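You operate a simulated robot arm through the tools that you are given. There is no shell and no other tool. Be economical: measure what you need, move in short steps, check, and stop when the job is done.

Carry out the task below with a simulated two-armed robot. There is one attempt and no reset: what you move stays moved.

Task
Shut the nutrunner down: socket on its peg, arm parked, program off, air off.
Fine: the socket goes on its own peg; the air knob, the jig clamp and the other two sockets stay as they are.

Only the result counts: the job must be done as asked and must still hold three seconds after the hand-in. Knocking over, shifting, dropping, spilling or breaking anything else fails it.

Robot
Two 7-joint arms with fingered hands on one trunk, on a base that drives. Base frame: it is fixed to the floor where the robot stands at the start and does not move with it; the origin is under the middle of the robot, x ahead of it, y to its left, z up; the surface under the hand at the start is at about z = 80. Readings come in cm, rad, newtons and seconds.
The left shoulder is at the start at [7, 17.2, 140.2], the right one opposite. Places, roughly: air knob [50, 60, 90]; hinge jig clamp [50, 10, 90]; nutrunner air valve handle [50, 80, 90]; nutrunner program dial [30, 40, 90]; swing arm [80, 10, 120]. Payload 5 kg a hand.
The tool frame of a hand sits at the grasp point between the pads (the TCP): z along the fingers, y along the line on which they close. The tips reach 4.3 cm beyond it. Largest opening 14.4 cm; the body of the gripper starts 5 cm behind the TCP. The gripper is a hand of 5 fingers: y runs from the thumb to the fingers, the wrist lies at [-2.1, -12.4, -22.1] in the tool frame, and closing takes about 1.5 s.
Orientation is that of the tool frame in the base frame, as a unit quaternion [x, y, z, w]. With the fingers straight down and the wrist toward the robot, the tool's x, y and z point along [0, 1, 0], [1, 0, 0] and [0, 0, -1] of the base frame.

Tools
- The arms move only by the tool arm_command. It takes "left_deltas", "right_deltas" or both (then of equal length, played together; a hand with none holds still); each is a list of rows, each an object (a shift or turn left out is 0, a gripper value left out holds the last) with "xyz": the shift along the tool's x, y, z in units of 500 mm (1.0 is 500 mm), a list of three; "turn": the turn, a rotation vector about the tool's x, y, z in units of 90 degrees (1.0 is 90 degrees), a list of three; "gripper": the gripper command, from -1 (shut) to 1 (fully open), values between in proportion. In form: [{"xyz": [tx, ty, tz], "turn": [wx, wy, wz], "gripper": gripper}, ...]. A call has 1 to 10 rows; each row is the pose to reach, as a shift and turn from the pose commanded when the call began, along the tool's axes at that moment. A call with a number of a shift or a turn outside -1 to 1 is refused whole. Rows are played at 5 a second. More than 5 cm and 0.15 rad between two rows, or a gripper value outside its range, and nothing of the call is played. Where a pose cannot be reached the arm comes as near as it can. A force on the tool above 90 N (or 10 N above the force at the start of the call, whichever is more), or a blocked arm, ends the call early, and 0.2 s more pass. The fingers move at their own pace (about 4.5 cm/s each) and stop on an object; they squeeze with about 27 N. The grip force told is the motor's: it shows also when the fingers shut on nothing. Time passes only in rows, and 0.2 s behind the last, so rows that repeat a pose let the fingers close. The reply holds the time, the measured pose of the TCP, the force on the tool along the base axes, the opening and the grip force, in the units named above and with some noise, with the torque about the TCP (base axes, N m) and any sound that the robot's microphone picked up.
- Cameras (640 x 400 px; columns grow to the right, rows downward): "scene" is now at [12.39, 3.87, 162.49]; the picture's right is [0.48, -0.88, 0.00], its down [-0.60, -0.33, -0.73] and it looks along [0.64, 0.35, -0.69] (base axes); focal length 214 px, centre (320, 200). "left" rides on the left gripper at [-8.6, -10.8, -16.8] in its tool frame; the picture's right is [-0.80, -0.28, 0.53], its down [0.54, -0.73, 0.42] and it looks along [0.27, 0.63, 0.73] (tool axes); focal length 275 px, centre (320, 200). "right" rides on the right gripper at [8.6, -10.8, -16.8] in its tool frame; the picture's right is [-0.80, 0.28, -0.53], its down [-0.54, -0.73, 0.42] and it looks along [-0.27, 0.63, 0.73] (tool axes); focal length 275 px, centre (320, 200). There is no depth. A picture from a camera that has moved, and an enlarged one, comes with that camera's place and axes in the base frame and with its lens.
- capture(camera): a new picture of that camera. It takes no simulated time.
- raise_lower(by): slides the trunk up (or, below 0, down) by that many cm; the arms and the scene camera ride with it, the base frame stays. It gives what a move gives, with no picture.
- drive_base(legs): drives the robot by 1 to 6 legs, each [ahead, left, turn to the left] in cm, cm and rad, along the robot's own axes; the way and the turn of a leg run together, so that a leg with both is an arc; at most 150 cm and 3.142 rad a leg. The arms and the cameras ride along, it lands a little off, and it stops where it bumps. It gives what a move gives.
- hand_shape(shape, hand): the hand has 5 fingers and takes this shape, open, in about a second: jaw (thumb against the fingers, like two jaws); tri (thumb and two fingers); tip (a fingertip pinch); poke (one finger out to press); point (the index stretched); flat (the hand flat); cup (the hand cupped); fist (a fist). The gripper value then closes the fingers along that shape, each until it touches; the sizes above hold for jaw. It gives what a move gives, with no picture.
- aim_head(pan, tilt): turns the head with the scene camera to pan (to the left, within 1.501 rad either way) and tilt (down, from -0.506 to 1.204), counted from straight ahead of the robot. It gives what a move gives.
- inspect(camera, box): a new picture of the part [left, top, right, bottom] of that camera's present view, enlarged. It takes no simulated time.
- close_job(): hands the job in; it is judged then, once.

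Work in short steps. Places have to be worked out from the pictures, the camera data and where the tool is seen: move nearer, look again, correct. Check each grasp and each placing, and mend what went wrong. You have 120 turns and 92 pictures in all, those below and enlarged ones among them. Open the grippers and draw the arms clear of the work before you hand the job in, unless the task says otherwise.

The tools are called after ">>>" as a command line: name --argument value ..., lists and objects as JSON in quotes. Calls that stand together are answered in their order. arm_command: Moves the arms, as the interface text tells. Its arguments: {"type":"object","properties":{"left_deltas":{"type":"array"},"right_deltas":{"type":"array"}},"required":[]} The other tools are called the same way: raise_lower (by) slides the trunk up or down; hand_shape (shape, hand) gives the hand a shape; drive_base (legs) drives the base; aim_head (pan, tilt) turns the head that bears the scene camera; capture (camera) takes a picture; inspect (camera, box) takes an enlarged picture of a part of a camera's view; close_job () hands the job in.

At the start:

```text
clock: 0.0
left_tcp_pos: [50.09, 68.47, 143.05]
left_ee_rot: [0.707, 0.707, 0.0, 0.0]
left_ft_force: [-0.1, 0.0, -0.1]
left_torque: [-0.01, -0.01, 0.01]
left_grip_width: 14.36
left_grip_force: 0.0
left_shape: jaw
right_tcp_pos: [68.38, 12.14, 146.74]
right_ee_rot: [0.707, 0.707, 0.0, 0.0]
right_ft_force: [0.0, -0.2, 0.2]
right_torque: [0.01, 0.02, 0.04]
right_grip_width: 14.37
right_grip_force: 0.1
right_shape: jaw
trunk travel left (down, up): [-50.0, 44.0]
robot x, y, heading: [-0.54, 0.34, 0.003]
head pan, tilt: [0.503, 0.756]
```

scene: 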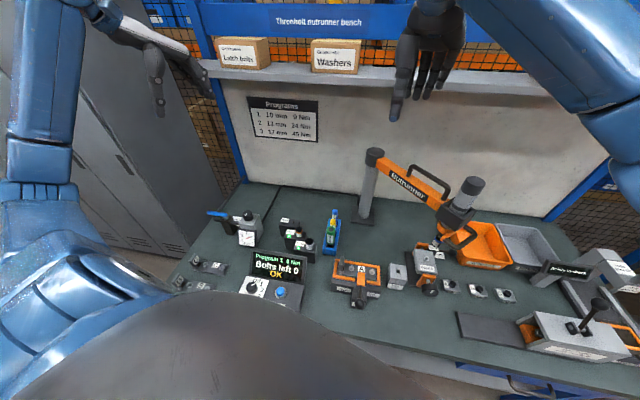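
right: 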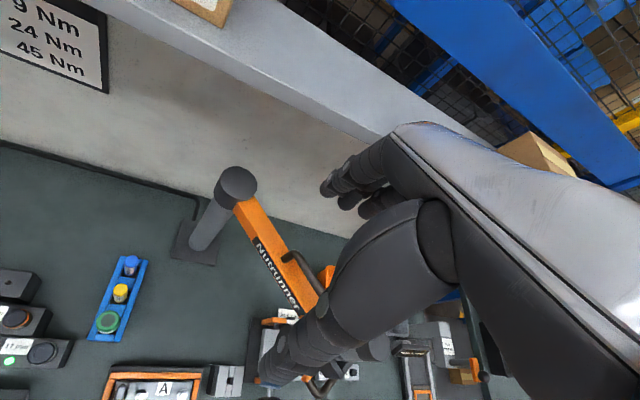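
left: 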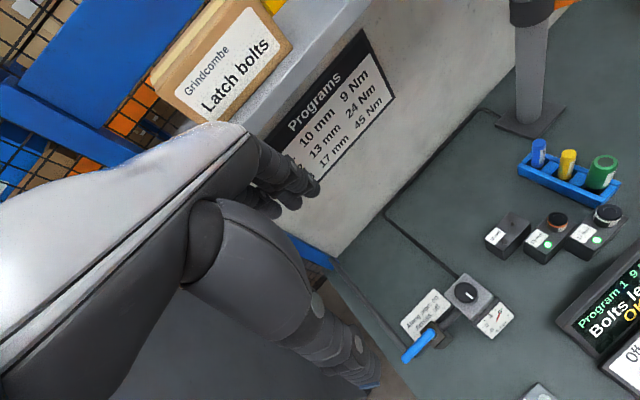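

The overview shows the bench with nutrunner arm, sockets, dial and valve. I enlarge the key areas first.

>>> inspect --camera "scene" --box '[160, 190, 350, 310]'

>>> inspect --camera "scene" --box '[320, 130, 560, 310]'

>>> inspect --camera "left" --box '[380, 130, 640, 400]'

```text
3.33 times, centred on (255, 250) of scene
camera zoom: at [12.39, 3.87, 162.49], right [0.48, -0.88, 0.0], down [-0.6, -0.33, -0.73], along [0.64, 0.35, -0.69], focal length 715 px, centre (537, 33)
```

zoom: 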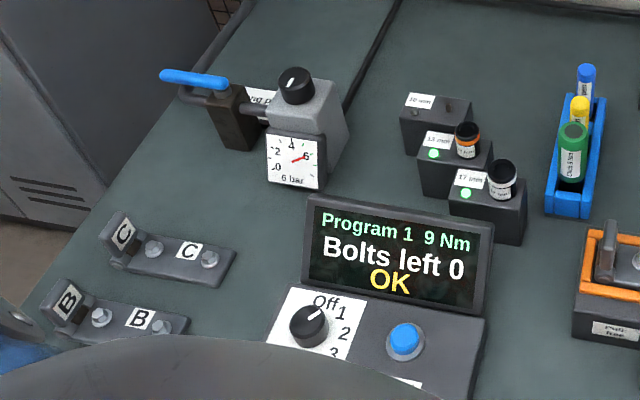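

```text
2.22 times, centred on (440, 220) of scene
camera zoom: at [12.39, 3.87, 162.49], right [0.48, -0.88, 0.0], down [-0.6, -0.33, -0.73], along [0.64, 0.35, -0.69], focal length 477 px, centre (53, 156)
```

zoom: 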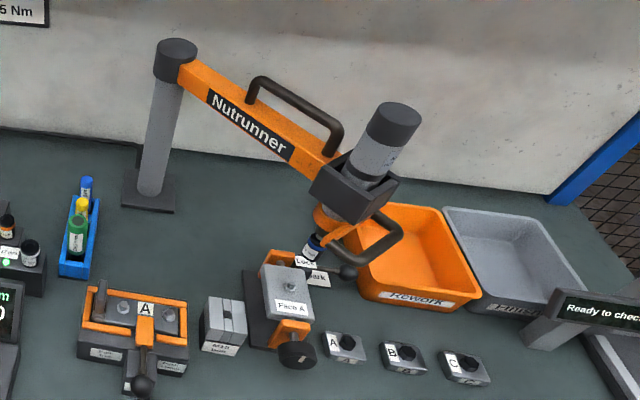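

```text
1.48 times, centred on (510, 265) of left
camera zoom: at [39.36, 59.76, 159.83], right [-0.28, -0.8, -0.53], down [-0.73, 0.54, -0.42], along [0.63, 0.27, -0.73], focal length 408 px, centre (38, 104)
```

zoom: 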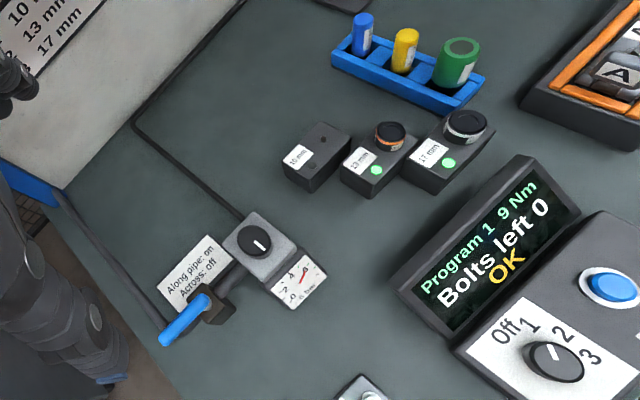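

The 10 mm (blue) socket is on the spindle and its peg block is empty. I need to read the labels and find where the arm parks; enlarging further.

>>> inspect --camera "scene" --box '[410, 165, 500, 265]'

>>> inspect --camera "scene" --box '[380, 230, 530, 310]'

>>> inspect --camera "scene" --box '[340, 140, 440, 240]'

>>> inspect --camera "scene" --box '[260, 200, 350, 260]'

>>> inspect --camera "right" --box '[150, 140, 350, 400]'

```text
4.00 times, centred on (455, 215) of scene
camera zoom: at [12.39, 3.87, 162.49], right [0.48, -0.88, 0.0], down [-0.6, -0.33, -0.73], along [0.64, 0.35, -0.69], focal length 858 px, centre (-220, 140)
```

zoom: 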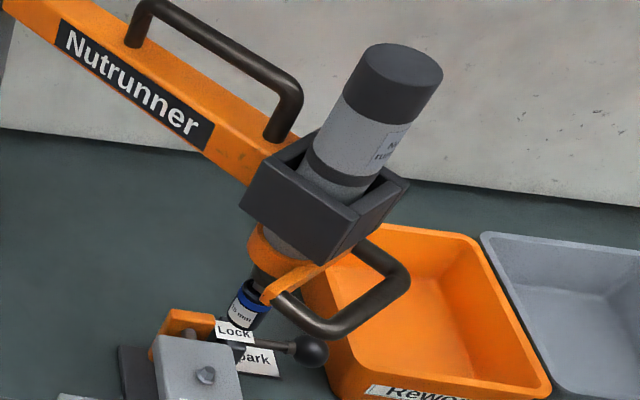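

```text
4.27 times, centred on (455, 270) of scene
camera zoom: at [12.39, 3.87, 162.49], right [0.48, -0.88, 0.0], down [-0.6, -0.33, -0.73], along [0.64, 0.35, -0.69], focal length 915 px, centre (-256, -99)
```

zoom: 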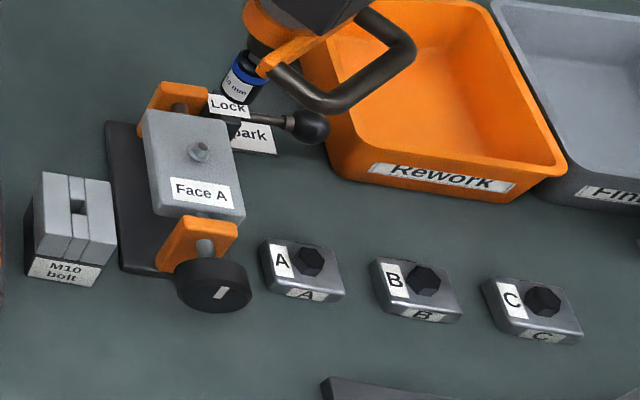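

```text
4.00 times, centred on (390, 190) of scene
camera zoom: at [12.39, 3.87, 162.49], right [0.48, -0.88, 0.0], down [-0.6, -0.33, -0.73], along [0.64, 0.35, -0.69], focal length 858 px, centre (40, 240)
```

zoom: 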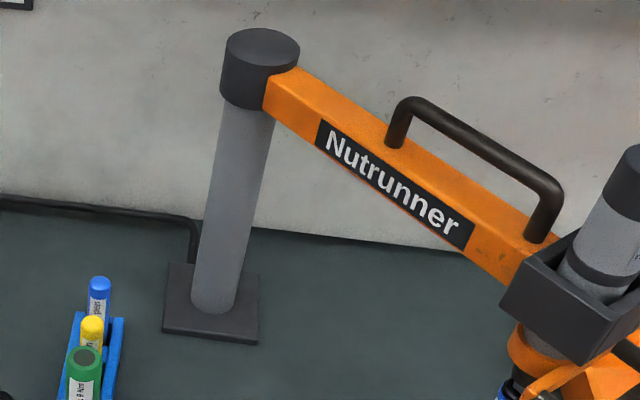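

```text
6.67 times, centred on (305, 230) of scene
camera zoom: at [12.39, 3.87, 162.49], right [0.48, -0.88, 0.0], down [-0.6, -0.33, -0.73], along [0.64, 0.35, -0.69], focal length 1430 px, centre (420, 0)
```

zoom: 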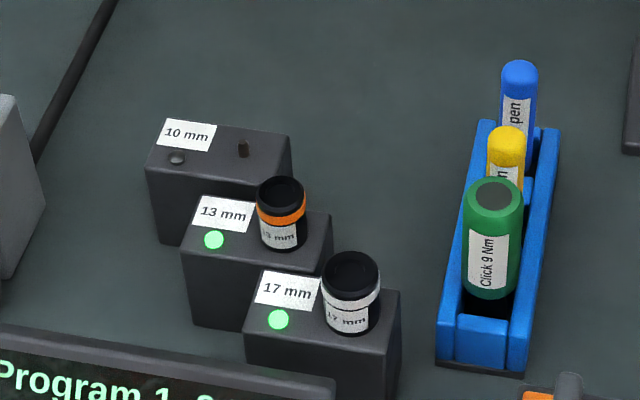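

```text
1.54 times, centred on (250, 270) of right
camera zoom: at [57.43, 20.68, 163.58], right [0.28, -0.8, 0.53], down [-0.73, -0.54, -0.42], along [0.63, -0.27, -0.73], focal length 424 px, centre (428, 92)
```

zoom: 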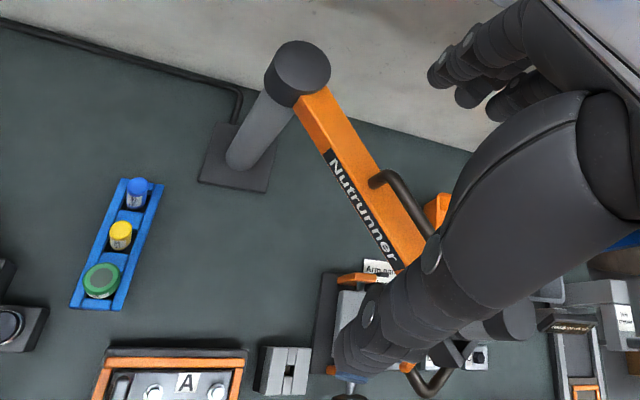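

The nutrunner head sits around (74,-11), post at about (90,20), an "Arm park" label near (83,-18). I pull the right hand back out of view and look at the head more closely.

>>> arm_command --right_deltas '[{"xyz": [-0.05, -0.08, 0]}, {"xyz": [-0.1, -0.16, 0]}, {"xyz": [-0.15, -0.24, 0]}, {"xyz": [-0.2, -0.32, 0]}, {"xyz": [-0.25, -0.4, 0]}, {"xyz": [-0.3, -0.48, 0]}, {"xyz": [-0.36, -0.54, 0]}]'

>>> aim_head --pan -0.1 --tilt 0.7

>>> capture --camera "scene"

>>> capture --camera "right"

```text
clock: 1.6
left_tcp_pos: [49.97, 68.29, 143.34]
left_ee_rot: [0.707, 0.707, 0.001, 0.0]
left_ft_force: [-0.5, -0.3, 1.2]
left_torque: [0.04, -0.06, 0.04]
left_grip_width: 14.34
left_grip_force: 0.1
left_shape: jaw
right_tcp_pos: [41.51, -6.2, 146.78]
right_ee_rot: [0.707, 0.707, 0.001, 0.0]
right_ft_force: [-0.7, 0.7, 0.6]
right_torque: [0.05, -0.03, 0.01]
right_grip_width: 14.4
right_grip_force: 0.1
right_shape: jaw
trunk travel left (down, up): [-50.0, 44.0]
robot x, y, heading: [-0.06, 0.47, -0.0]
head pan, tilt: [0.503, 0.756]
```

```text
clock: 2.6
left_tcp_pos: [50.18, 68.62, 143.1]
left_ee_rot: [0.707, 0.707, 0.0, -0.001]
left_ft_force: [-1.0, 0.0, 0.1]
left_torque: [-0.01, -0.02, -0.03]
left_grip_width: 14.35
left_grip_force: 0.1
left_shape: jaw
right_tcp_pos: [41.68, -5.87, 146.67]
right_ee_rot: [0.708, 0.707, 0.0, 0.0]
right_ft_force: [0.2, 0.3, 0.4]
right_torque: [-0.02, -0.02, 0.0]
right_grip_width: 14.37
right_grip_force: 0.0
right_shape: jaw
trunk travel left (down, up): [-50.0, 44.0]
robot x, y, heading: [0.11, -0.03, -0.005]
head pan, tilt: [-0.099, 0.7]
```

```text
80 pictures are left
camera scene: at [13.62, -0.89, 162.96], right [-0.1, -1.0, 0.0], down [-0.64, 0.06, -0.76], along [0.76, -0.08, -0.64], focal length 214 px, centre (320, 200)
```

scene: 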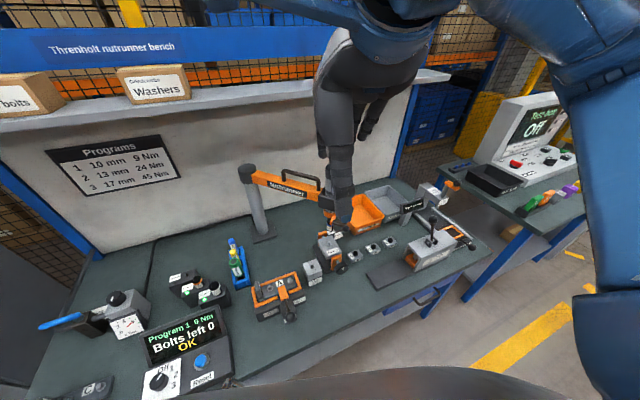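

```text
79 pictures are left
camera right: at [30.75, 2.74, 163.48], right [0.28, -0.8, 0.53], down [-0.73, -0.54, -0.42], along [0.63, -0.27, -0.73], focal length 275 px, centre (320, 200)
```

right: 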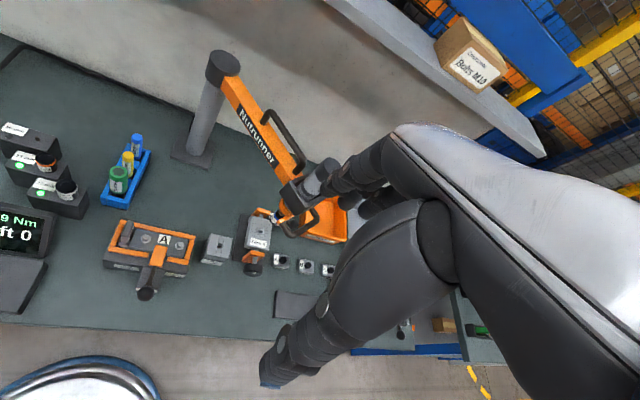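

The right hand still hides the head. I move it further to the right and look again.

>>> arm_command --right_deltas '[{"xyz": [-0.1, 0, 0]}, {"xyz": [-0.2, 0, 0]}, {"xyz": [-0.3, 0, 0]}, {"xyz": [-0.4, 0, 0]}, {"xyz": [-0.5, 0, 0]}, {"xyz": [-0.6, 0, 0]}]'

>>> aim_head --pan -0.2 --tilt 0.75

>>> inspect --camera "scene" --box '[200, 130, 420, 280]'

>>> inspect --camera "right" --box '[60, 60, 320, 260]'

```text
clock: 4.0
left_tcp_pos: [49.77, 68.22, 143.27]
left_ee_rot: [0.706, 0.708, 0.001, 0.0]
left_ft_force: [-0.2, 0.0, 0.0]
left_torque: [0.07, -0.07, -0.01]
left_grip_width: 14.37
left_grip_force: 0.0
left_shape: jaw
right_tcp_pos: [41.19, -36.01, 146.83]
right_ee_rot: [0.707, 0.708, 0.001, 0.001]
right_ft_force: [0.5, -0.3, 0.6]
right_torque: [0.0, -0.04, -0.01]
right_grip_width: 14.38
right_grip_force: 0.0
right_shape: jaw
trunk travel left (down, up): [-50.0, 44.0]
robot x, y, heading: [-0.04, -0.1, 0.004]
head pan, tilt: [-0.099, 0.7]
```

```text
clock: 4.7
left_tcp_pos: [50.03, 68.42, 143.13]
left_ee_rot: [0.707, 0.707, -0.001, 0.0]
left_ft_force: [-1.1, -0.8, 0.7]
left_torque: [0.0, -0.05, 0.02]
left_grip_width: 14.37
left_grip_force: 0.0
left_shape: jaw
right_tcp_pos: [41.27, -35.95, 146.83]
right_ee_rot: [0.707, 0.707, 0.0, 0.001]
right_ft_force: [-0.1, -0.5, 0.2]
right_torque: [0.0, 0.02, -0.03]
right_grip_width: 14.41
right_grip_force: 0.1
right_shape: jaw
trunk travel left (down, up): [-50.0, 44.0]
robot x, y, heading: [0.07, -0.18, -0.0]
head pan, tilt: [-0.201, 0.75]
```

```text
2.67 times, centred on (310, 205) of scene
camera zoom: at [13.16, -1.86, 162.55], right [-0.2, -0.98, 0.0], down [-0.67, 0.14, -0.73], along [0.72, -0.15, -0.68], focal length 572 px, centre (347, 187)
```

zoom: 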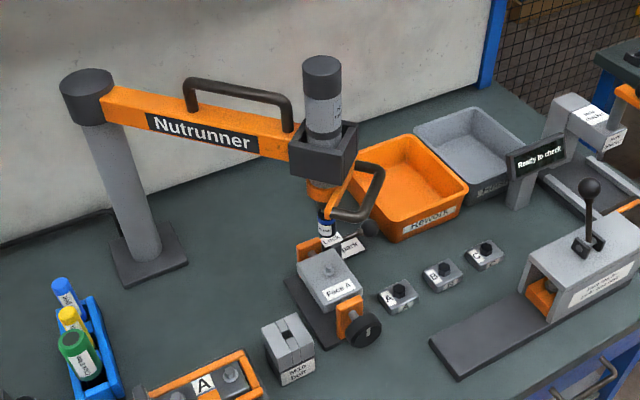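

```text
2.00 times, centred on (190, 160) of right
camera zoom: at [30.4, -27.34, 163.64], right [0.28, -0.8, 0.53], down [-0.73, -0.54, -0.42], along [0.63, -0.27, -0.73], focal length 551 px, centre (580, 280)
```

zoom: 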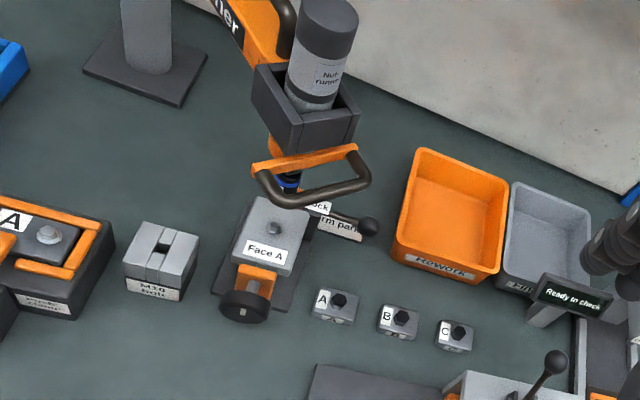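

Triangulating: socket at about (70.4,-10.9,101.8), post (89,20), "Arm park" label about (83.5,-16.5). I lower the trunk for a flatter view of the socket and the handle.

>>> raise_lower --by -28

>>> aim_head --pan -0.2 --tilt 0.45

>>> inspect --camera "scene" --box '[240, 130, 400, 250]'

>>> capture --camera "right"

```text
clock: 7.5
left_tcp_pos: [50.13, 68.51, 114.99]
left_ee_rot: [0.707, 0.707, 0.0, 0.0]
left_ft_force: [-0.2, -0.4, 0.5]
left_torque: [0.01, 0.0, 0.0]
left_grip_width: 14.36
left_grip_force: 0.1
left_shape: jaw
right_tcp_pos: [41.35, -35.9, 118.8]
right_ee_rot: [0.707, 0.707, 0.0, 0.0]
right_ft_force: [-0.1, 0.0, 0.1]
right_torque: [0.01, 0.0, -0.01]
right_grip_width: 14.38
right_grip_force: 0.1
right_shape: jaw
trunk travel left (down, up): [-22.0, 72.0]
robot x, y, heading: [-0.17, 0.12, 0.006]
head pan, tilt: [-0.201, 0.75]
```

```text
clock: 8.3
left_tcp_pos: [50.1, 68.43, 115.03]
left_ee_rot: [0.707, 0.707, 0.001, 0.001]
left_ft_force: [0.1, 0.4, -0.1]
left_torque: [0.0, 0.04, -0.03]
left_grip_width: 14.36
left_grip_force: 0.0
left_shape: jaw
right_tcp_pos: [41.48, -35.92, 118.81]
right_ee_rot: [0.707, 0.707, 0.001, 0.001]
right_ft_force: [0.1, -0.3, -0.2]
right_torque: [0.02, -0.06, -0.01]
right_grip_width: 14.36
right_grip_force: 0.0
right_shape: jaw
trunk travel left (down, up): [-22.0, 72.0]
robot x, y, heading: [0.32, 0.07, -0.001]
head pan, tilt: [-0.201, 0.45]
```

```text
3.33 times, centred on (320, 190) of scene
camera zoom: at [14.13, -1.96, 137.18], right [-0.2, -0.98, 0.0], down [-0.43, 0.09, -0.9], along [0.88, -0.18, -0.44], focal length 715 px, centre (320, 233)
```

zoom: 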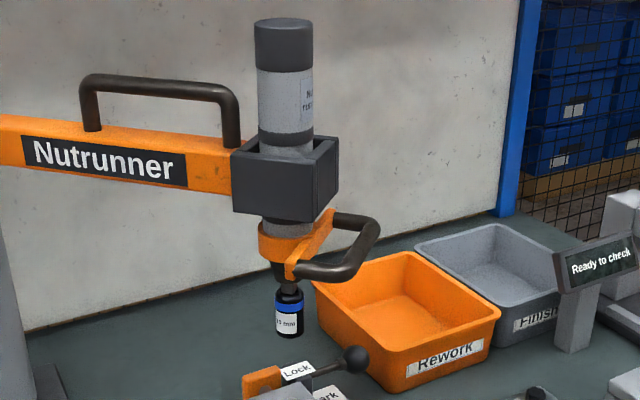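

```text
75 pictures are left
camera right: at [30.5, -27.28, 135.63], right [0.28, -0.8, 0.53], down [-0.73, -0.54, -0.42], along [0.63, -0.27, -0.73], focal length 275 px, centre (320, 200)
```

right: 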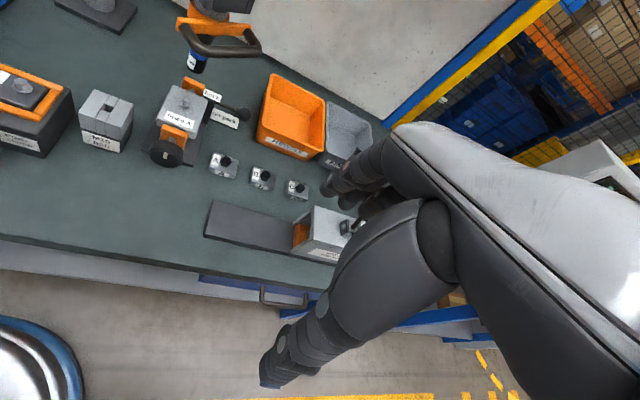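

The socket hangs clear at about (70.6,-10.9,100.5), 5 cm long, the handle sticking outwards along the arm. I bring the right hand to a pre-grasp: pitched 30° down, coming in tangentially from the robot's left-front side, half open.

>>> arm_command --right_deltas '[{"xyz": [0.063, 0.0368, 0.0226], "turn": [-0.0341, -0.0605, -0.0591], "gripper": -0.17}, {"xyz": [0.126, 0.0736, 0.0452], "turn": [-0.0682, -0.121, -0.1182]}, {"xyz": [0.189, 0.1104, 0.0678], "turn": [-0.1023, -0.1815, -0.1773]}, {"xyz": [0.252, 0.1472, 0.0904], "turn": [-0.1364, -0.242, -0.2364]}, {"xyz": [0.315, 0.184, 0.113], "turn": [-0.1705, -0.3025, -0.2955]}, {"xyz": [0.378, 0.2208, 0.1356], "turn": [-0.2046, -0.363, -0.3546]}, {"xyz": [0.441, 0.2576, 0.1582], "turn": [-0.2387, -0.4235, -0.4137]}, {"xyz": [0.504, 0.2944, 0.1808], "turn": [-0.2728, -0.484, -0.4728]}, {"xyz": [0.567, 0.3312, 0.2034], "turn": [-0.3069, -0.5445, -0.5319]}, {"xyz": [0.63, 0.368, 0.226], "turn": [-0.341, -0.605, -0.591]}]'

>>> capture --camera "scene"

>>> capture --camera "right"

```text
clock: 10.5
left_tcp_pos: [50.17, 68.44, 114.88]
left_ee_rot: [0.707, 0.707, 0.0, 0.0]
left_ft_force: [0.2, -0.5, -1.5]
left_torque: [-0.01, 0.03, 0.05]
left_grip_width: 14.35
left_grip_force: 0.1
left_shape: jaw
right_tcp_pos: [59.93, -4.29, 107.48]
right_ee_rot: [0.232, 0.834, -0.136, 0.481]
right_ft_force: [0.6, 0.6, 0.8]
right_torque: [-0.03, -0.01, -0.01]
right_grip_width: 5.99
right_grip_force: 0.0
right_shape: jaw
right hand out of reach, approached as far as the arm can: row 3, 4, 5, 6, 7, 8
trunk travel left (down, up): [-22.0, 72.0]
robot x, y, heading: [0.07, -0.14, -0.0]
head pan, tilt: [-0.201, 0.45]
```

```text
74 pictures are left
camera scene: at [14.26, -1.86, 137.17], right [-0.2, -0.98, 0.0], down [-0.43, 0.09, -0.9], along [0.88, -0.18, -0.44], focal length 214 px, centre (320, 200)
```

scene: 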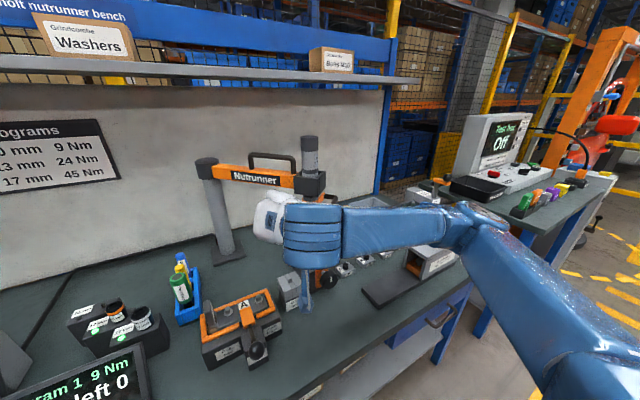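

```text
73 pictures are left
camera right: at [38.25, -3.93, 108.46], right [0.09, 0.28, 0.96], down [0.17, -0.95, 0.26], along [0.98, 0.14, -0.13], focal length 275 px, centre (320, 200)
```

right: 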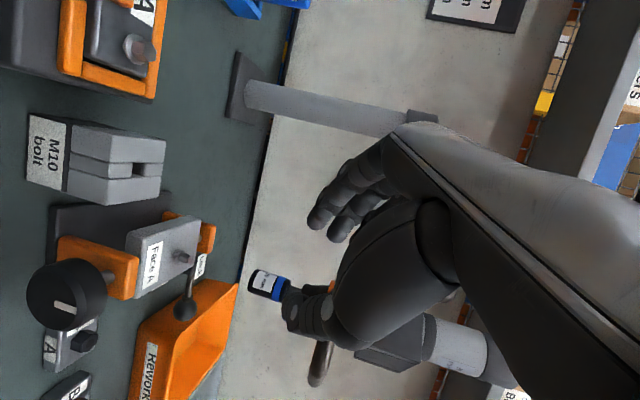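

The wrist camera confirms the socket at (70.6,-10.5,100.7), dead on the tool axis about 14 cm ahead. I advance 8 cm and look.

>>> arm_command --right_deltas '[{"xyz": [-0.001, 0.001, 0.04]}, {"xyz": [-0.003, 0.002, 0.08]}, {"xyz": [-0.004, 0.003, 0.12]}, {"xyz": [-0.005, 0.003, 0.16]}]'

>>> inspect --camera "right" --box '[180, 120, 500, 400]'

>>> inspect --camera "scene" --box '[220, 120, 380, 320]'

```text
clock: 11.5
left_tcp_pos: [50.1, 68.31, 115.04]
left_ee_rot: [0.706, 0.708, 0.001, 0.0]
left_ft_force: [0.0, -0.2, -0.3]
left_torque: [0.02, 0.0, 0.02]
left_grip_width: 14.37
left_grip_force: 0.1
left_shape: jaw
right_tcp_pos: [65.89, -7.86, 103.82]
right_ee_rot: [0.232, 0.834, -0.134, 0.481]
right_ft_force: [-0.2, -0.5, 0.5]
right_torque: [0.02, 0.01, 0.0]
right_grip_width: 6.0
right_grip_force: 0.1
right_shape: jaw
trunk travel left (down, up): [-22.0, 72.0]
robot x, y, heading: [0.12, -0.19, -0.001]
head pan, tilt: [-0.201, 0.45]
```

```text
1.43 times, centred on (340, 260) of right
camera zoom: at [44.17, -7.54, 104.85], right [0.09, 0.28, 0.96], down [0.17, -0.95, 0.26], along [0.98, 0.14, -0.13], focal length 393 px, centre (291, 114)
```

zoom: 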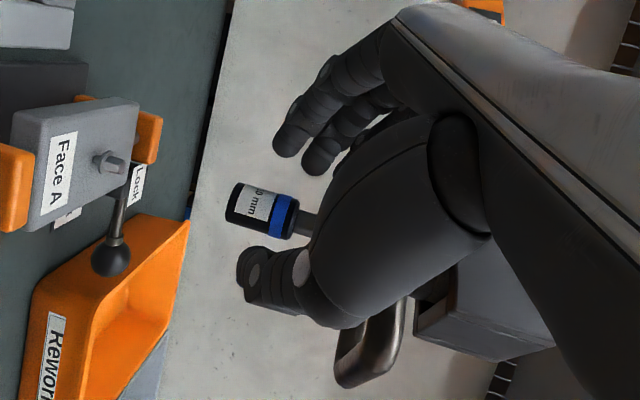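

```text
2.00 times, centred on (300, 220) of scene
camera zoom: at [14.18, -2.01, 137.18], right [-0.2, -0.98, 0.0], down [-0.43, 0.09, -0.9], along [0.88, -0.18, -0.44], focal length 429 px, centre (360, 160)
```

zoom: 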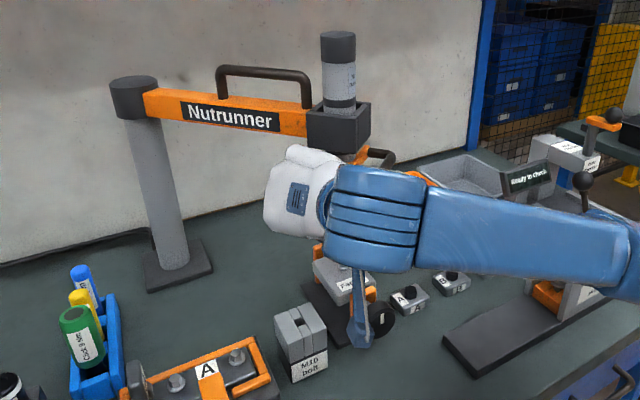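

Alignment is good: the socket lies between the fingers and thumb. I advance the last 3.8 cm and close slowly.

>>> arm_command --right_deltas '[{"xyz": [0, 0, 0.025]}, {"xyz": [0, 0, 0.05]}, {"xyz": [0, 0, 0.076]}, {"xyz": [0, 0, 0.076]}]'

>>> inspect --camera "right" --box '[180, 120, 500, 400]'

```text
clock: 12.5
left_tcp_pos: [50.12, 68.37, 115.11]
left_ee_rot: [0.707, 0.707, 0.0, 0.0]
left_ft_force: [-0.2, 0.7, 0.1]
left_torque: [0.01, -0.03, 0.0]
left_grip_width: 14.35
left_grip_force: 0.1
left_shape: jaw
right_tcp_pos: [68.67, -9.54, 101.85]
right_ee_rot: [0.232, 0.834, -0.134, 0.482]
right_ft_force: [-0.1, -0.4, 0.0]
right_torque: [-0.01, -0.03, 0.02]
right_grip_width: 5.99
right_grip_force: 0.1
right_shape: jaw
trunk travel left (down, up): [-22.0, 72.0]
robot x, y, heading: [-0.24, -0.08, 0.002]
head pan, tilt: [-0.201, 0.45]
```

```text
1.43 times, centred on (340, 260) of right
camera zoom: at [46.94, -9.05, 102.83], right [0.09, 0.28, 0.96], down [0.17, -0.95, 0.26], along [0.98, 0.14, -0.13], focal length 393 px, centre (291, 114)
```

zoom: 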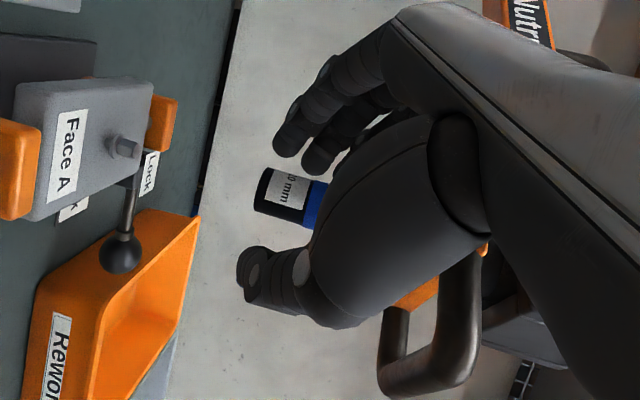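

In position without contact; now I close the fingers on the socket.

>>> arm_command --right_deltas '[{"gripper": -0.6}, {"gripper": -1}, {"gripper": -1}, {"gripper": -1}, {"gripper": -1}, {"gripper": -1}]'

>>> inspect --camera "right" --box '[180, 120, 500, 400]'

```text
clock: 13.9
left_tcp_pos: [50.18, 68.37, 115.05]
left_ee_rot: [0.707, 0.707, 0.001, 0.0]
left_ft_force: [-1.0, 0.2, -0.3]
left_torque: [-0.04, 0.01, 0.02]
left_grip_width: 14.36
left_grip_force: 0.2
left_shape: jaw
right_tcp_pos: [68.63, -9.56, 101.89]
right_ee_rot: [0.233, 0.834, -0.134, 0.481]
right_ft_force: [-1.1, -2.7, -0.6]
right_torque: [-0.18, 0.13, -0.04]
right_grip_width: 1.96
right_grip_force: 26.9
right_shape: jaw
trunk travel left (down, up): [-22.0, 72.0]
robot x, y, heading: [-0.31, 0.06, 0.003]
head pan, tilt: [-0.201, 0.45]
```

```text
1.43 times, centred on (340, 260) of right
camera zoom: at [46.94, -9.09, 102.82], right [0.09, 0.28, 0.96], down [0.17, -0.95, 0.26], along [0.98, 0.14, -0.14], focal length 393 px, centre (291, 114)
```

zoom: 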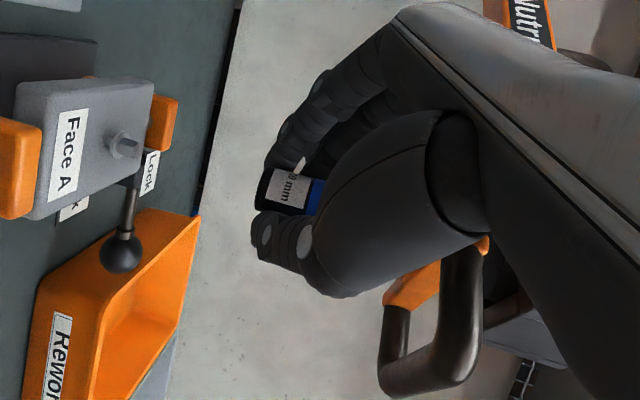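

Gripped (26.9 N, with the socket in the fingers). I pull straight down in small steps; there are about 7 cm free above the fixture's bolt.

>>> arm_command --right_deltas '[{"xyz": [0.0087, 0, 0.005], "gripper": -1}, {"xyz": [0.0173, 0, 0.01]}, {"xyz": [0.026, 0, 0.015]}, {"xyz": [0.0346, 0, 0.02]}, {"xyz": [0.052, 0, 0.03]}, {"xyz": [0.0693, 0, 0.04]}]'

>>> inspect --camera "right" --box '[180, 120, 500, 400]'

```text
clock: 15.3
left_tcp_pos: [50.05, 68.44, 115.08]
left_ee_rot: [0.707, 0.707, 0.0, 0.0]
left_ft_force: [0.4, 0.8, -0.3]
left_torque: [-0.01, 0.03, 0.01]
left_grip_width: 14.36
left_grip_force: 0.1
left_shape: jaw
right_tcp_pos: [68.75, -9.55, 97.81]
right_ee_rot: [0.232, 0.834, -0.134, 0.482]
right_ft_force: [1.5, 1.8, 4.4]
right_torque: [-0.13, -0.03, 0.04]
right_grip_width: 1.94
right_grip_force: 26.7
right_shape: jaw
trunk travel left (down, up): [-22.0, 72.0]
robot x, y, heading: [0.03, 0.16, 0.0]
head pan, tilt: [-0.201, 0.45]
```

```text
1.43 times, centred on (340, 260) of right
camera zoom: at [46.94, -9.16, 98.74], right [0.09, 0.28, 0.96], down [0.17, -0.95, 0.26], along [0.98, 0.14, -0.13], focal length 393 px, centre (291, 114)
```

zoom: 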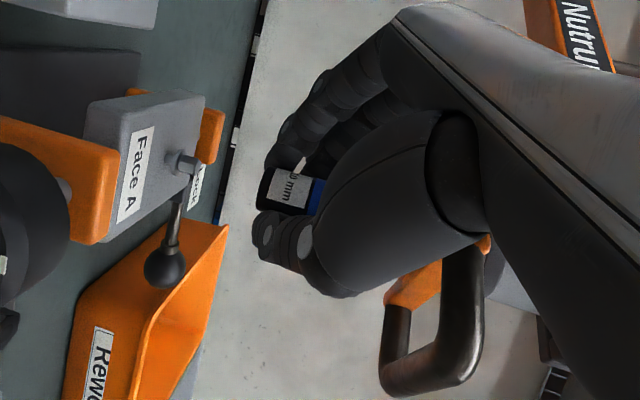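

The handle kept its place in the wrist view, so the spindle may have slid down with the socket. I check from the scene camera.

>>> inspect --camera "scene" --box '[230, 120, 390, 240]'

```text
3.33 times, centred on (310, 180) of scene
camera zoom: at [14.13, -1.92, 137.19], right [-0.2, -0.98, 0.0], down [-0.43, 0.09, -0.9], along [0.88, -0.18, -0.44], focal length 715 px, centre (353, 267)
```

zoom: 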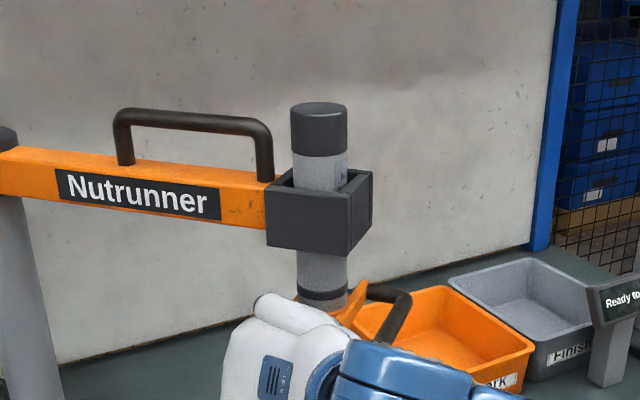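

Confirmed: the nutrunner body slides down in its carriage on a spring (about 4 N), so the socket must be pulled at the end of the stroke, and the fixture is in the way here. I let it back up and, still holding the socket, swing the arm slowly along its arc about the post (89.7,21) toward the park spot.

>>> arm_command --right_deltas '[{"xyz": [-0.033, 0, -0.019]}, {"xyz": [-0.0658, 0, -0.038]}, {"xyz": [-0.0835, -0.0012, -0.0075], "turn": [-0.0265, 0, -0.0153]}, {"xyz": [-0.1013, -0.0007, 0.0235], "turn": [-0.0529, 0, -0.0306]}, {"xyz": [-0.1195, 0.0014, 0.0543], "turn": [-0.0794, 0, -0.0458]}, {"xyz": [-0.137, 0.0053, 0.0851], "turn": [-0.1058, 0, -0.0611]}]'

>>> capture --camera "scene"

>>> capture --camera "right"

```text
clock: 16.7
left_tcp_pos: [50.14, 68.41, 115.1]
left_ee_rot: [0.708, 0.707, 0.001, 0.0]
left_ft_force: [-0.6, -1.0, -0.4]
left_torque: [0.02, 0.03, 0.0]
left_grip_width: 14.36
left_grip_force: 0.0
left_shape: jaw
right_tcp_pos: [75.08, -12.95, 101.66]
right_ee_rot: [0.151, 0.853, -0.088, 0.493]
right_ft_force: [1.6, -1.1, 4.3]
right_torque: [-0.11, -0.03, 0.0]
right_grip_width: 1.96
right_grip_force: 26.5
right_shape: jaw
trunk travel left (down, up): [-22.0, 72.0]
robot x, y, heading: [-0.09, 0.04, 0.003]
head pan, tilt: [-0.201, 0.45]
```

```text
66 pictures are left
camera scene: at [14.16, -1.99, 137.18], right [-0.2, -0.98, 0.0], down [-0.43, 0.09, -0.9], along [0.88, -0.18, -0.44], focal length 214 px, centre (320, 200)
```

scene: 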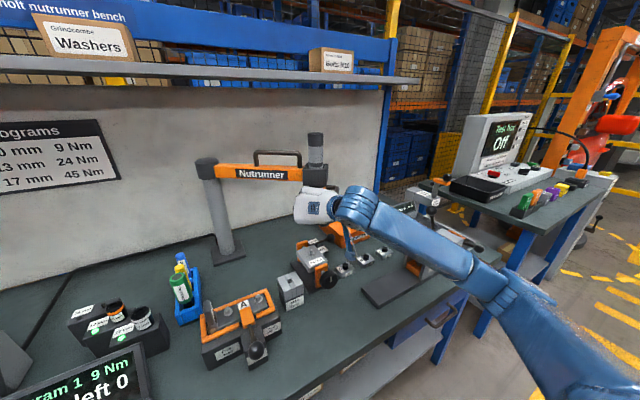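

```text
65 pictures are left
camera right: at [53.58, -16.64, 102.6], right [0.04, 0.29, 0.96], down [0.35, -0.9, 0.26], along [0.94, 0.32, -0.13], focal length 275 px, centre (320, 200)
```

right: 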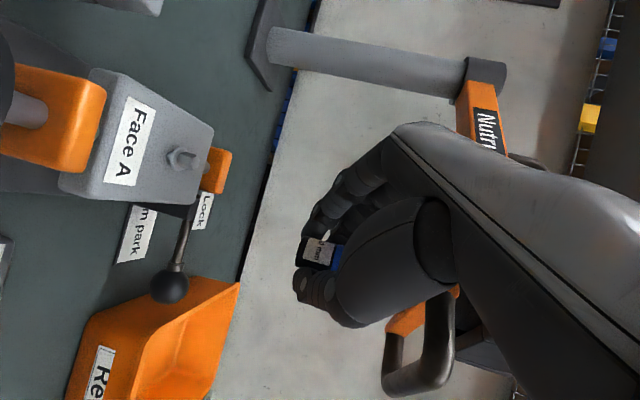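

The arm swings freely; the "Arm park" label at (82.8,-16) is right on the spindle's circle (≈20.6° total swing). I continue past it, to about 33°, where the bench beneath is clear for pulling down.

>>> arm_command --right_deltas '[{"xyz": [-0.0178, -0.001, 0.031], "turn": [-0.0265, 0, -0.0153]}, {"xyz": [-0.0356, -0.0007, 0.0617], "turn": [-0.0529, 0, -0.0306]}, {"xyz": [-0.0533, 0.0015, 0.0923], "turn": [-0.0794, 0, -0.0458]}, {"xyz": [-0.0709, 0.0052, 0.1229], "turn": [-0.1058, 0, -0.0611]}, {"xyz": [-0.0885, 0.0108, 0.1533], "turn": [-0.1323, 0, -0.0764]}, {"xyz": [-0.1059, 0.018, 0.1836], "turn": [-0.1588, 0, -0.0917]}, {"xyz": [-0.1231, 0.0272, 0.2134], "turn": [-0.1852, 0, -0.107]}, {"xyz": [-0.1401, 0.0376, 0.2429], "turn": [-0.2117, 0, -0.1222]}]'

>>> capture --camera "scene"

>>> capture --camera "right"

```text
clock: 18.1
left_tcp_pos: [49.95, 68.18, 115.23]
left_ee_rot: [0.709, 0.705, 0.0, 0.0]
left_ft_force: [2.0, -0.6, -0.8]
left_torque: [0.06, 0.17, -0.01]
left_grip_width: 14.37
left_grip_force: 0.1
left_shape: jaw
right_tcp_pos: [83.77, -15.28, 101.2]
right_ee_rot: [0.022, 0.867, -0.017, 0.498]
right_ft_force: [-44.2, -2.5, -0.2]
right_torque: [-0.72, -4.96, 0.86]
right_grip_width: 1.79
right_grip_force: 27.4
right_shape: jaw
trunk travel left (down, up): [-22.0, 72.0]
robot x, y, heading: [-0.27, 0.19, -0.003]
head pan, tilt: [-0.201, 0.45]
stopped in row 7 (right hand): the force on the tool passed its limit at 103 N (the readings are from after the stop); the commanded pose is now the measured one
```

```text
64 pictures are left
camera scene: at [13.62, -2.15, 137.24], right [-0.2, -0.98, 0.0], down [-0.42, 0.09, -0.9], along [0.88, -0.18, -0.43], focal length 214 px, centre (320, 200)
```

scene: 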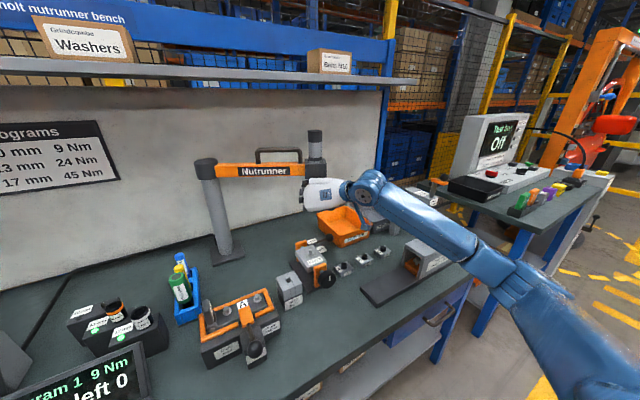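

```text
63 pictures are left
camera right: at [64.24, -25.1, 102.33], right [-0.05, 0.29, 0.95], down [0.6, -0.76, 0.26], along [0.8, 0.58, -0.14], focal length 275 px, centre (320, 200)
```

right: 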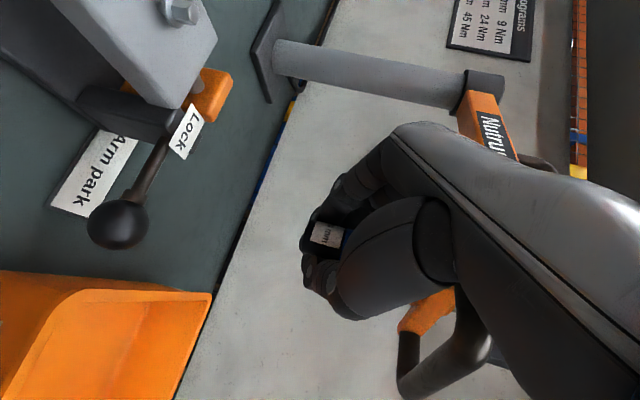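

The arm hit its swing stop with the spindle around (86,-16), beside the label. I ease back 1.2 cm to relieve the force, then pull down in steps to find the end of the stroke.

>>> arm_command --right_deltas '[{"xyz": [0.0121, -0.0013, -0.0207]}, {"xyz": [0.0121, -0.0013, -0.0207]}]'

>>> arm_command --right_deltas '[{"xyz": [0.0173, 0, 0.01]}, {"xyz": [0.0346, 0, 0.02]}, {"xyz": [0.0518, 0, 0.0302]}, {"xyz": [0.0691, 0, 0.0403]}, {"xyz": [0.0864, 0, 0.0504]}, {"xyz": [0.1037, 0, 0.0605]}]'

>>> capture --camera "right"

```text
clock: 18.7
left_tcp_pos: [49.95, 68.36, 115.14]
left_ee_rot: [0.708, 0.706, 0.001, 0.0]
left_ft_force: [0.1, 1.1, -0.4]
left_torque: [-0.01, 0.0, -0.03]
left_grip_width: 14.39
left_grip_force: 0.0
left_shape: jaw
right_tcp_pos: [83.05, -15.25, 101.0]
right_ee_rot: [0.024, 0.867, -0.019, 0.497]
right_ft_force: [-1.3, 0.4, 2.2]
right_torque: [-0.69, -0.81, -0.04]
right_grip_width: 1.74
right_grip_force: 27.1
right_shape: jaw
trunk travel left (down, up): [-22.0, 72.0]
robot x, y, heading: [-0.45, 0.3, -0.0]
head pan, tilt: [-0.201, 0.45]
```

```text
clock: 20.1
left_tcp_pos: [50.14, 68.4, 115.09]
left_ee_rot: [0.708, 0.707, 0.0, 0.0]
left_ft_force: [-0.4, -0.2, -0.3]
left_torque: [0.01, -0.02, -0.01]
left_grip_width: 14.37
left_grip_force: 0.0
left_shape: jaw
right_tcp_pos: [82.9, -15.24, 94.94]
right_ee_rot: [0.024, 0.867, -0.018, 0.497]
right_ft_force: [3.6, 6.0, 5.8]
right_torque: [-0.68, -0.2, -0.22]
right_grip_width: 1.69
right_grip_force: 26.3
right_shape: jaw
trunk travel left (down, up): [-22.0, 72.0]
robot x, y, heading: [-0.07, 0.11, -0.005]
head pan, tilt: [-0.201, 0.45]
```

```text
62 pictures are left
camera right: at [63.49, -25.06, 96.13], right [-0.04, 0.3, 0.95], down [0.6, -0.76, 0.26], along [0.8, 0.58, -0.15], focal length 275 px, centre (320, 200)
```

right: 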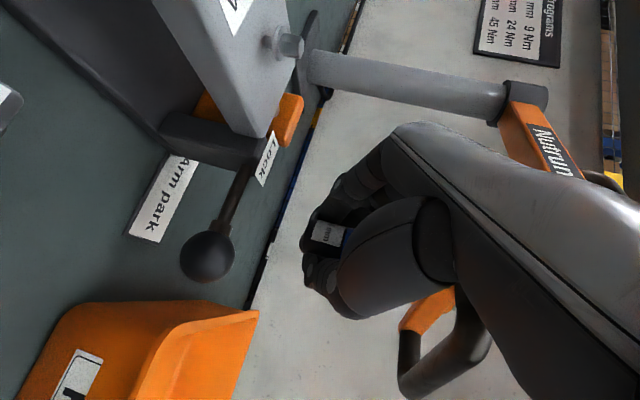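

Still sliding with a light spring force, no end stop yet. Ball lever tops out at ~88.7, so I have about 3 cm more; I go on carefully.

>>> arm_command --right_deltas '[{"xyz": [0.0173, 0, 0.01]}, {"xyz": [0.0346, 0, 0.02]}, {"xyz": [0.0518, 0, 0.0302]}]'

>>> inspect --camera "scene" --box '[230, 110, 410, 270]'

>>> inspect --camera "right" --box '[160, 80, 540, 400]'

```text
clock: 20.9
left_tcp_pos: [50.11, 68.42, 115.03]
left_ee_rot: [0.707, 0.707, 0.0, 0.0]
left_ft_force: [0.6, 0.6, -0.3]
left_torque: [0.01, 0.01, 0.02]
left_grip_width: 14.34
left_grip_force: 0.1
left_shape: jaw
right_tcp_pos: [82.9, -15.35, 91.85]
right_ee_rot: [0.023, 0.868, -0.018, 0.496]
right_ft_force: [5.3, 2.9, 6.0]
right_torque: [-0.59, -0.19, -0.2]
right_grip_width: 1.71
right_grip_force: 27.0
right_shape: jaw
trunk travel left (down, up): [-22.0, 72.0]
robot x, y, heading: [0.0, -0.14, -0.007]
head pan, tilt: [-0.201, 0.45]
```

```text
2.50 times, centred on (320, 190) of scene
camera zoom: at [14.03, -1.96, 137.18], right [-0.2, -0.98, 0.0], down [-0.43, 0.09, -0.9], along [0.88, -0.18, -0.44], focal length 536 px, centre (320, 225)
```

zoom: 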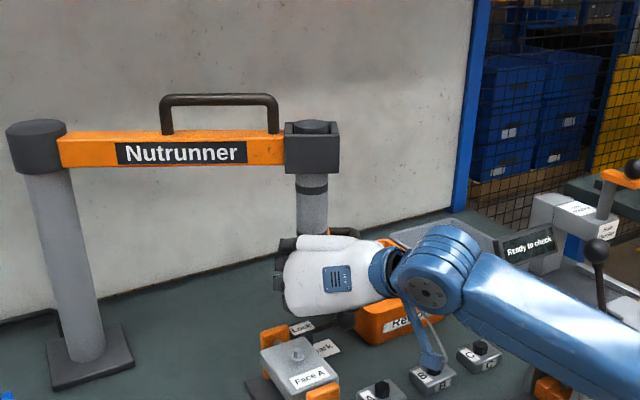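

```text
1.25 times, centred on (350, 240) of right
camera zoom: at [63.46, -25.05, 93.11], right [-0.04, 0.3, 0.95], down [0.6, -0.76, 0.26], along [0.8, 0.58, -0.15], focal length 344 px, centre (282, 150)
```

zoom: 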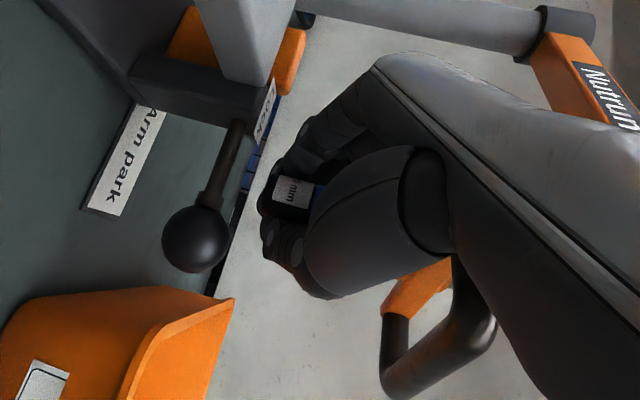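

9 cm of stroke and no stop yet; the hand still clears the ball lever. I go another 1.5 cm in tiny steps, watching force.

>>> arm_command --right_deltas '[{"xyz": [0.0087, 0, 0.005]}, {"xyz": [0.0173, 0, 0.01]}, {"xyz": [0.026, 0, 0.0151]}]'

>>> inspect --camera "right" --box '[160, 80, 540, 400]'

```text
clock: 21.7
left_tcp_pos: [50.12, 68.35, 115.17]
left_ee_rot: [0.708, 0.707, 0.0, 0.0]
left_ft_force: [-0.2, 0.6, 0.0]
left_torque: [-0.01, -0.02, -0.02]
left_grip_width: 14.34
left_grip_force: 0.1
left_shape: jaw
right_tcp_pos: [82.93, -15.35, 90.4]
right_ee_rot: [0.023, 0.867, -0.019, 0.497]
right_ft_force: [0.8, 2.9, 8.2]
right_torque: [-0.55, -0.32, -0.13]
right_grip_width: 1.7
right_grip_force: 27.3
right_shape: jaw
trunk travel left (down, up): [-22.0, 72.0]
robot x, y, heading: [-0.15, 0.25, -0.002]
head pan, tilt: [-0.201, 0.45]
```

```text
1.25 times, centred on (350, 240) of right
camera zoom: at [63.48, -25.04, 91.64], right [-0.04, 0.3, 0.95], down [0.6, -0.76, 0.26], along [0.8, 0.58, -0.15], focal length 344 px, centre (282, 150)
```

zoom: 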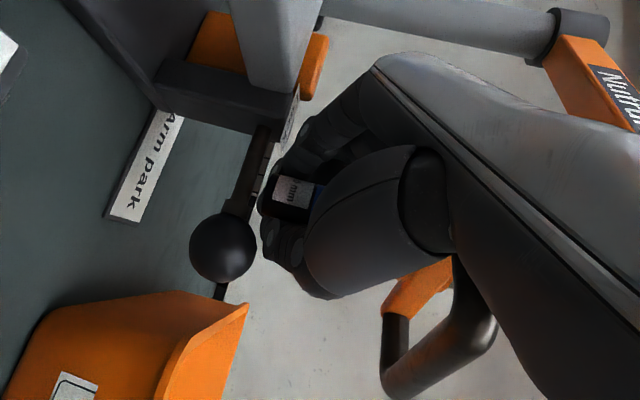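

No end stop within safe reach, so I'll hold the motor with the left hand while the right pulls. First I let the spindle back up and swing the arm back nearer, still holding the socket.

>>> arm_command --right_deltas '[{"xyz": [-0.0302, 0, -0.0176]}, {"xyz": [-0.0605, 0, -0.0353]}, {"xyz": [-0.0907, 0, -0.0529]}, {"xyz": [-0.121, 0, -0.0705]}, {"xyz": [-0.1512, 0, -0.0882]}, {"xyz": [-0.179, 0, -0.1044]}]'

>>> arm_command --right_deltas '[{"xyz": [0.016, 0.005, -0.028], "turn": [0.024, 0, 0.014]}, {"xyz": [0.032, 0.0111, -0.0549], "turn": [0.048, 0, 0.028]}, {"xyz": [0.0476, 0.019, -0.082], "turn": [0.072, 0, 0.042]}, {"xyz": [0.0632, 0.0275, -0.1088], "turn": [0.096, 0, 0.056]}, {"xyz": [0.0784, 0.0384, -0.135], "turn": [0.12, 0, 0.07]}, {"xyz": [0.0936, 0.0496, -0.1612], "turn": [0.144, 0, 0.084]}, {"xyz": [0.1083, 0.063, -0.1865], "turn": [0.168, 0, 0.098]}, {"xyz": [0.123, 0.0766, -0.2118], "turn": [0.192, 0, 0.112]}, {"xyz": [0.137, 0.0926, -0.236], "turn": [0.216, 0, 0.126]}, {"xyz": [0.1509, 0.1086, -0.26], "turn": [0.24, 0, 0.14]}]'

>>> inspect --camera "right" --box '[180, 120, 500, 400]'

>>> capture --camera "scene"

```text
clock: 23.1
left_tcp_pos: [50.12, 68.33, 115.21]
left_ee_rot: [0.709, 0.705, 0.0, 0.0]
left_ft_force: [0.1, -0.4, 0.8]
left_torque: [0.03, -0.04, 0.03]
left_grip_width: 14.4
left_grip_force: 0.1
left_shape: jaw
right_tcp_pos: [82.98, -15.24, 100.7]
right_ee_rot: [0.024, 0.868, -0.019, 0.496]
right_ft_force: [-0.3, 1.8, 4.0]
right_torque: [-0.53, -0.45, -0.08]
right_grip_width: 1.75
right_grip_force: 26.5
right_shape: jaw
trunk travel left (down, up): [-22.0, 72.0]
robot x, y, heading: [-0.24, -0.14, 0.001]
head pan, tilt: [-0.201, 0.45]
```

```text
clock: 25.3
left_tcp_pos: [50.1, 68.24, 115.26]
left_ee_rot: [0.707, 0.707, 0.001, 0.0]
left_ft_force: [-0.4, -0.1, 0.7]
left_torque: [-0.04, -0.03, 0.05]
left_grip_width: 14.37
left_grip_force: 0.1
left_shape: jaw
right_tcp_pos: [68.28, -9.01, 100.83]
right_ee_rot: [0.211, 0.841, -0.126, 0.482]
right_ft_force: [-8.5, -9.7, 3.6]
right_torque: [-0.38, -0.09, -0.07]
right_grip_width: 1.78
right_grip_force: 27.2
right_shape: jaw
trunk travel left (down, up): [-22.0, 72.0]
robot x, y, heading: [0.0, -0.18, 0.001]
head pan, tilt: [-0.201, 0.45]
```

```text
1.43 times, centred on (340, 260) of right
camera zoom: at [46.4, -9.58, 101.96], right [0.09, 0.29, 0.95], down [0.22, -0.94, 0.26], along [0.97, 0.18, -0.14], focal length 393 px, centre (291, 114)
```

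zoom: 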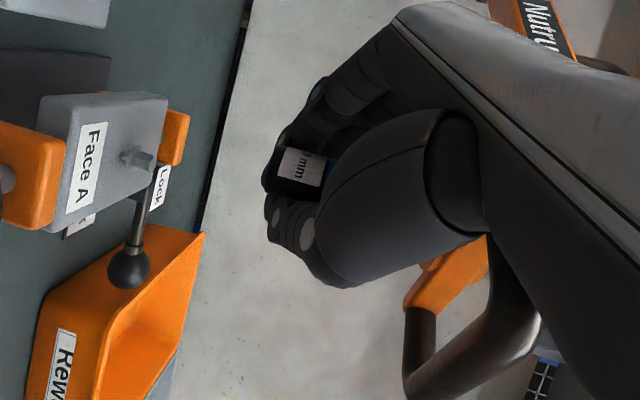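

```text
57 pictures are left
camera scene: at [13.86, -2.04, 137.2], right [-0.2, -0.98, 0.0], down [-0.43, 0.09, -0.9], along [0.88, -0.18, -0.43], focal length 214 px, centre (320, 200)
```

scene: 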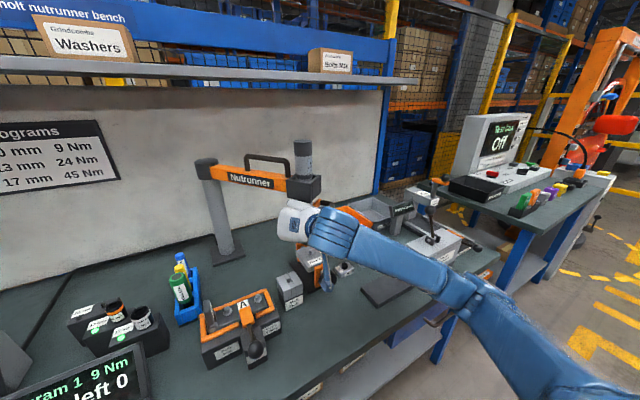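

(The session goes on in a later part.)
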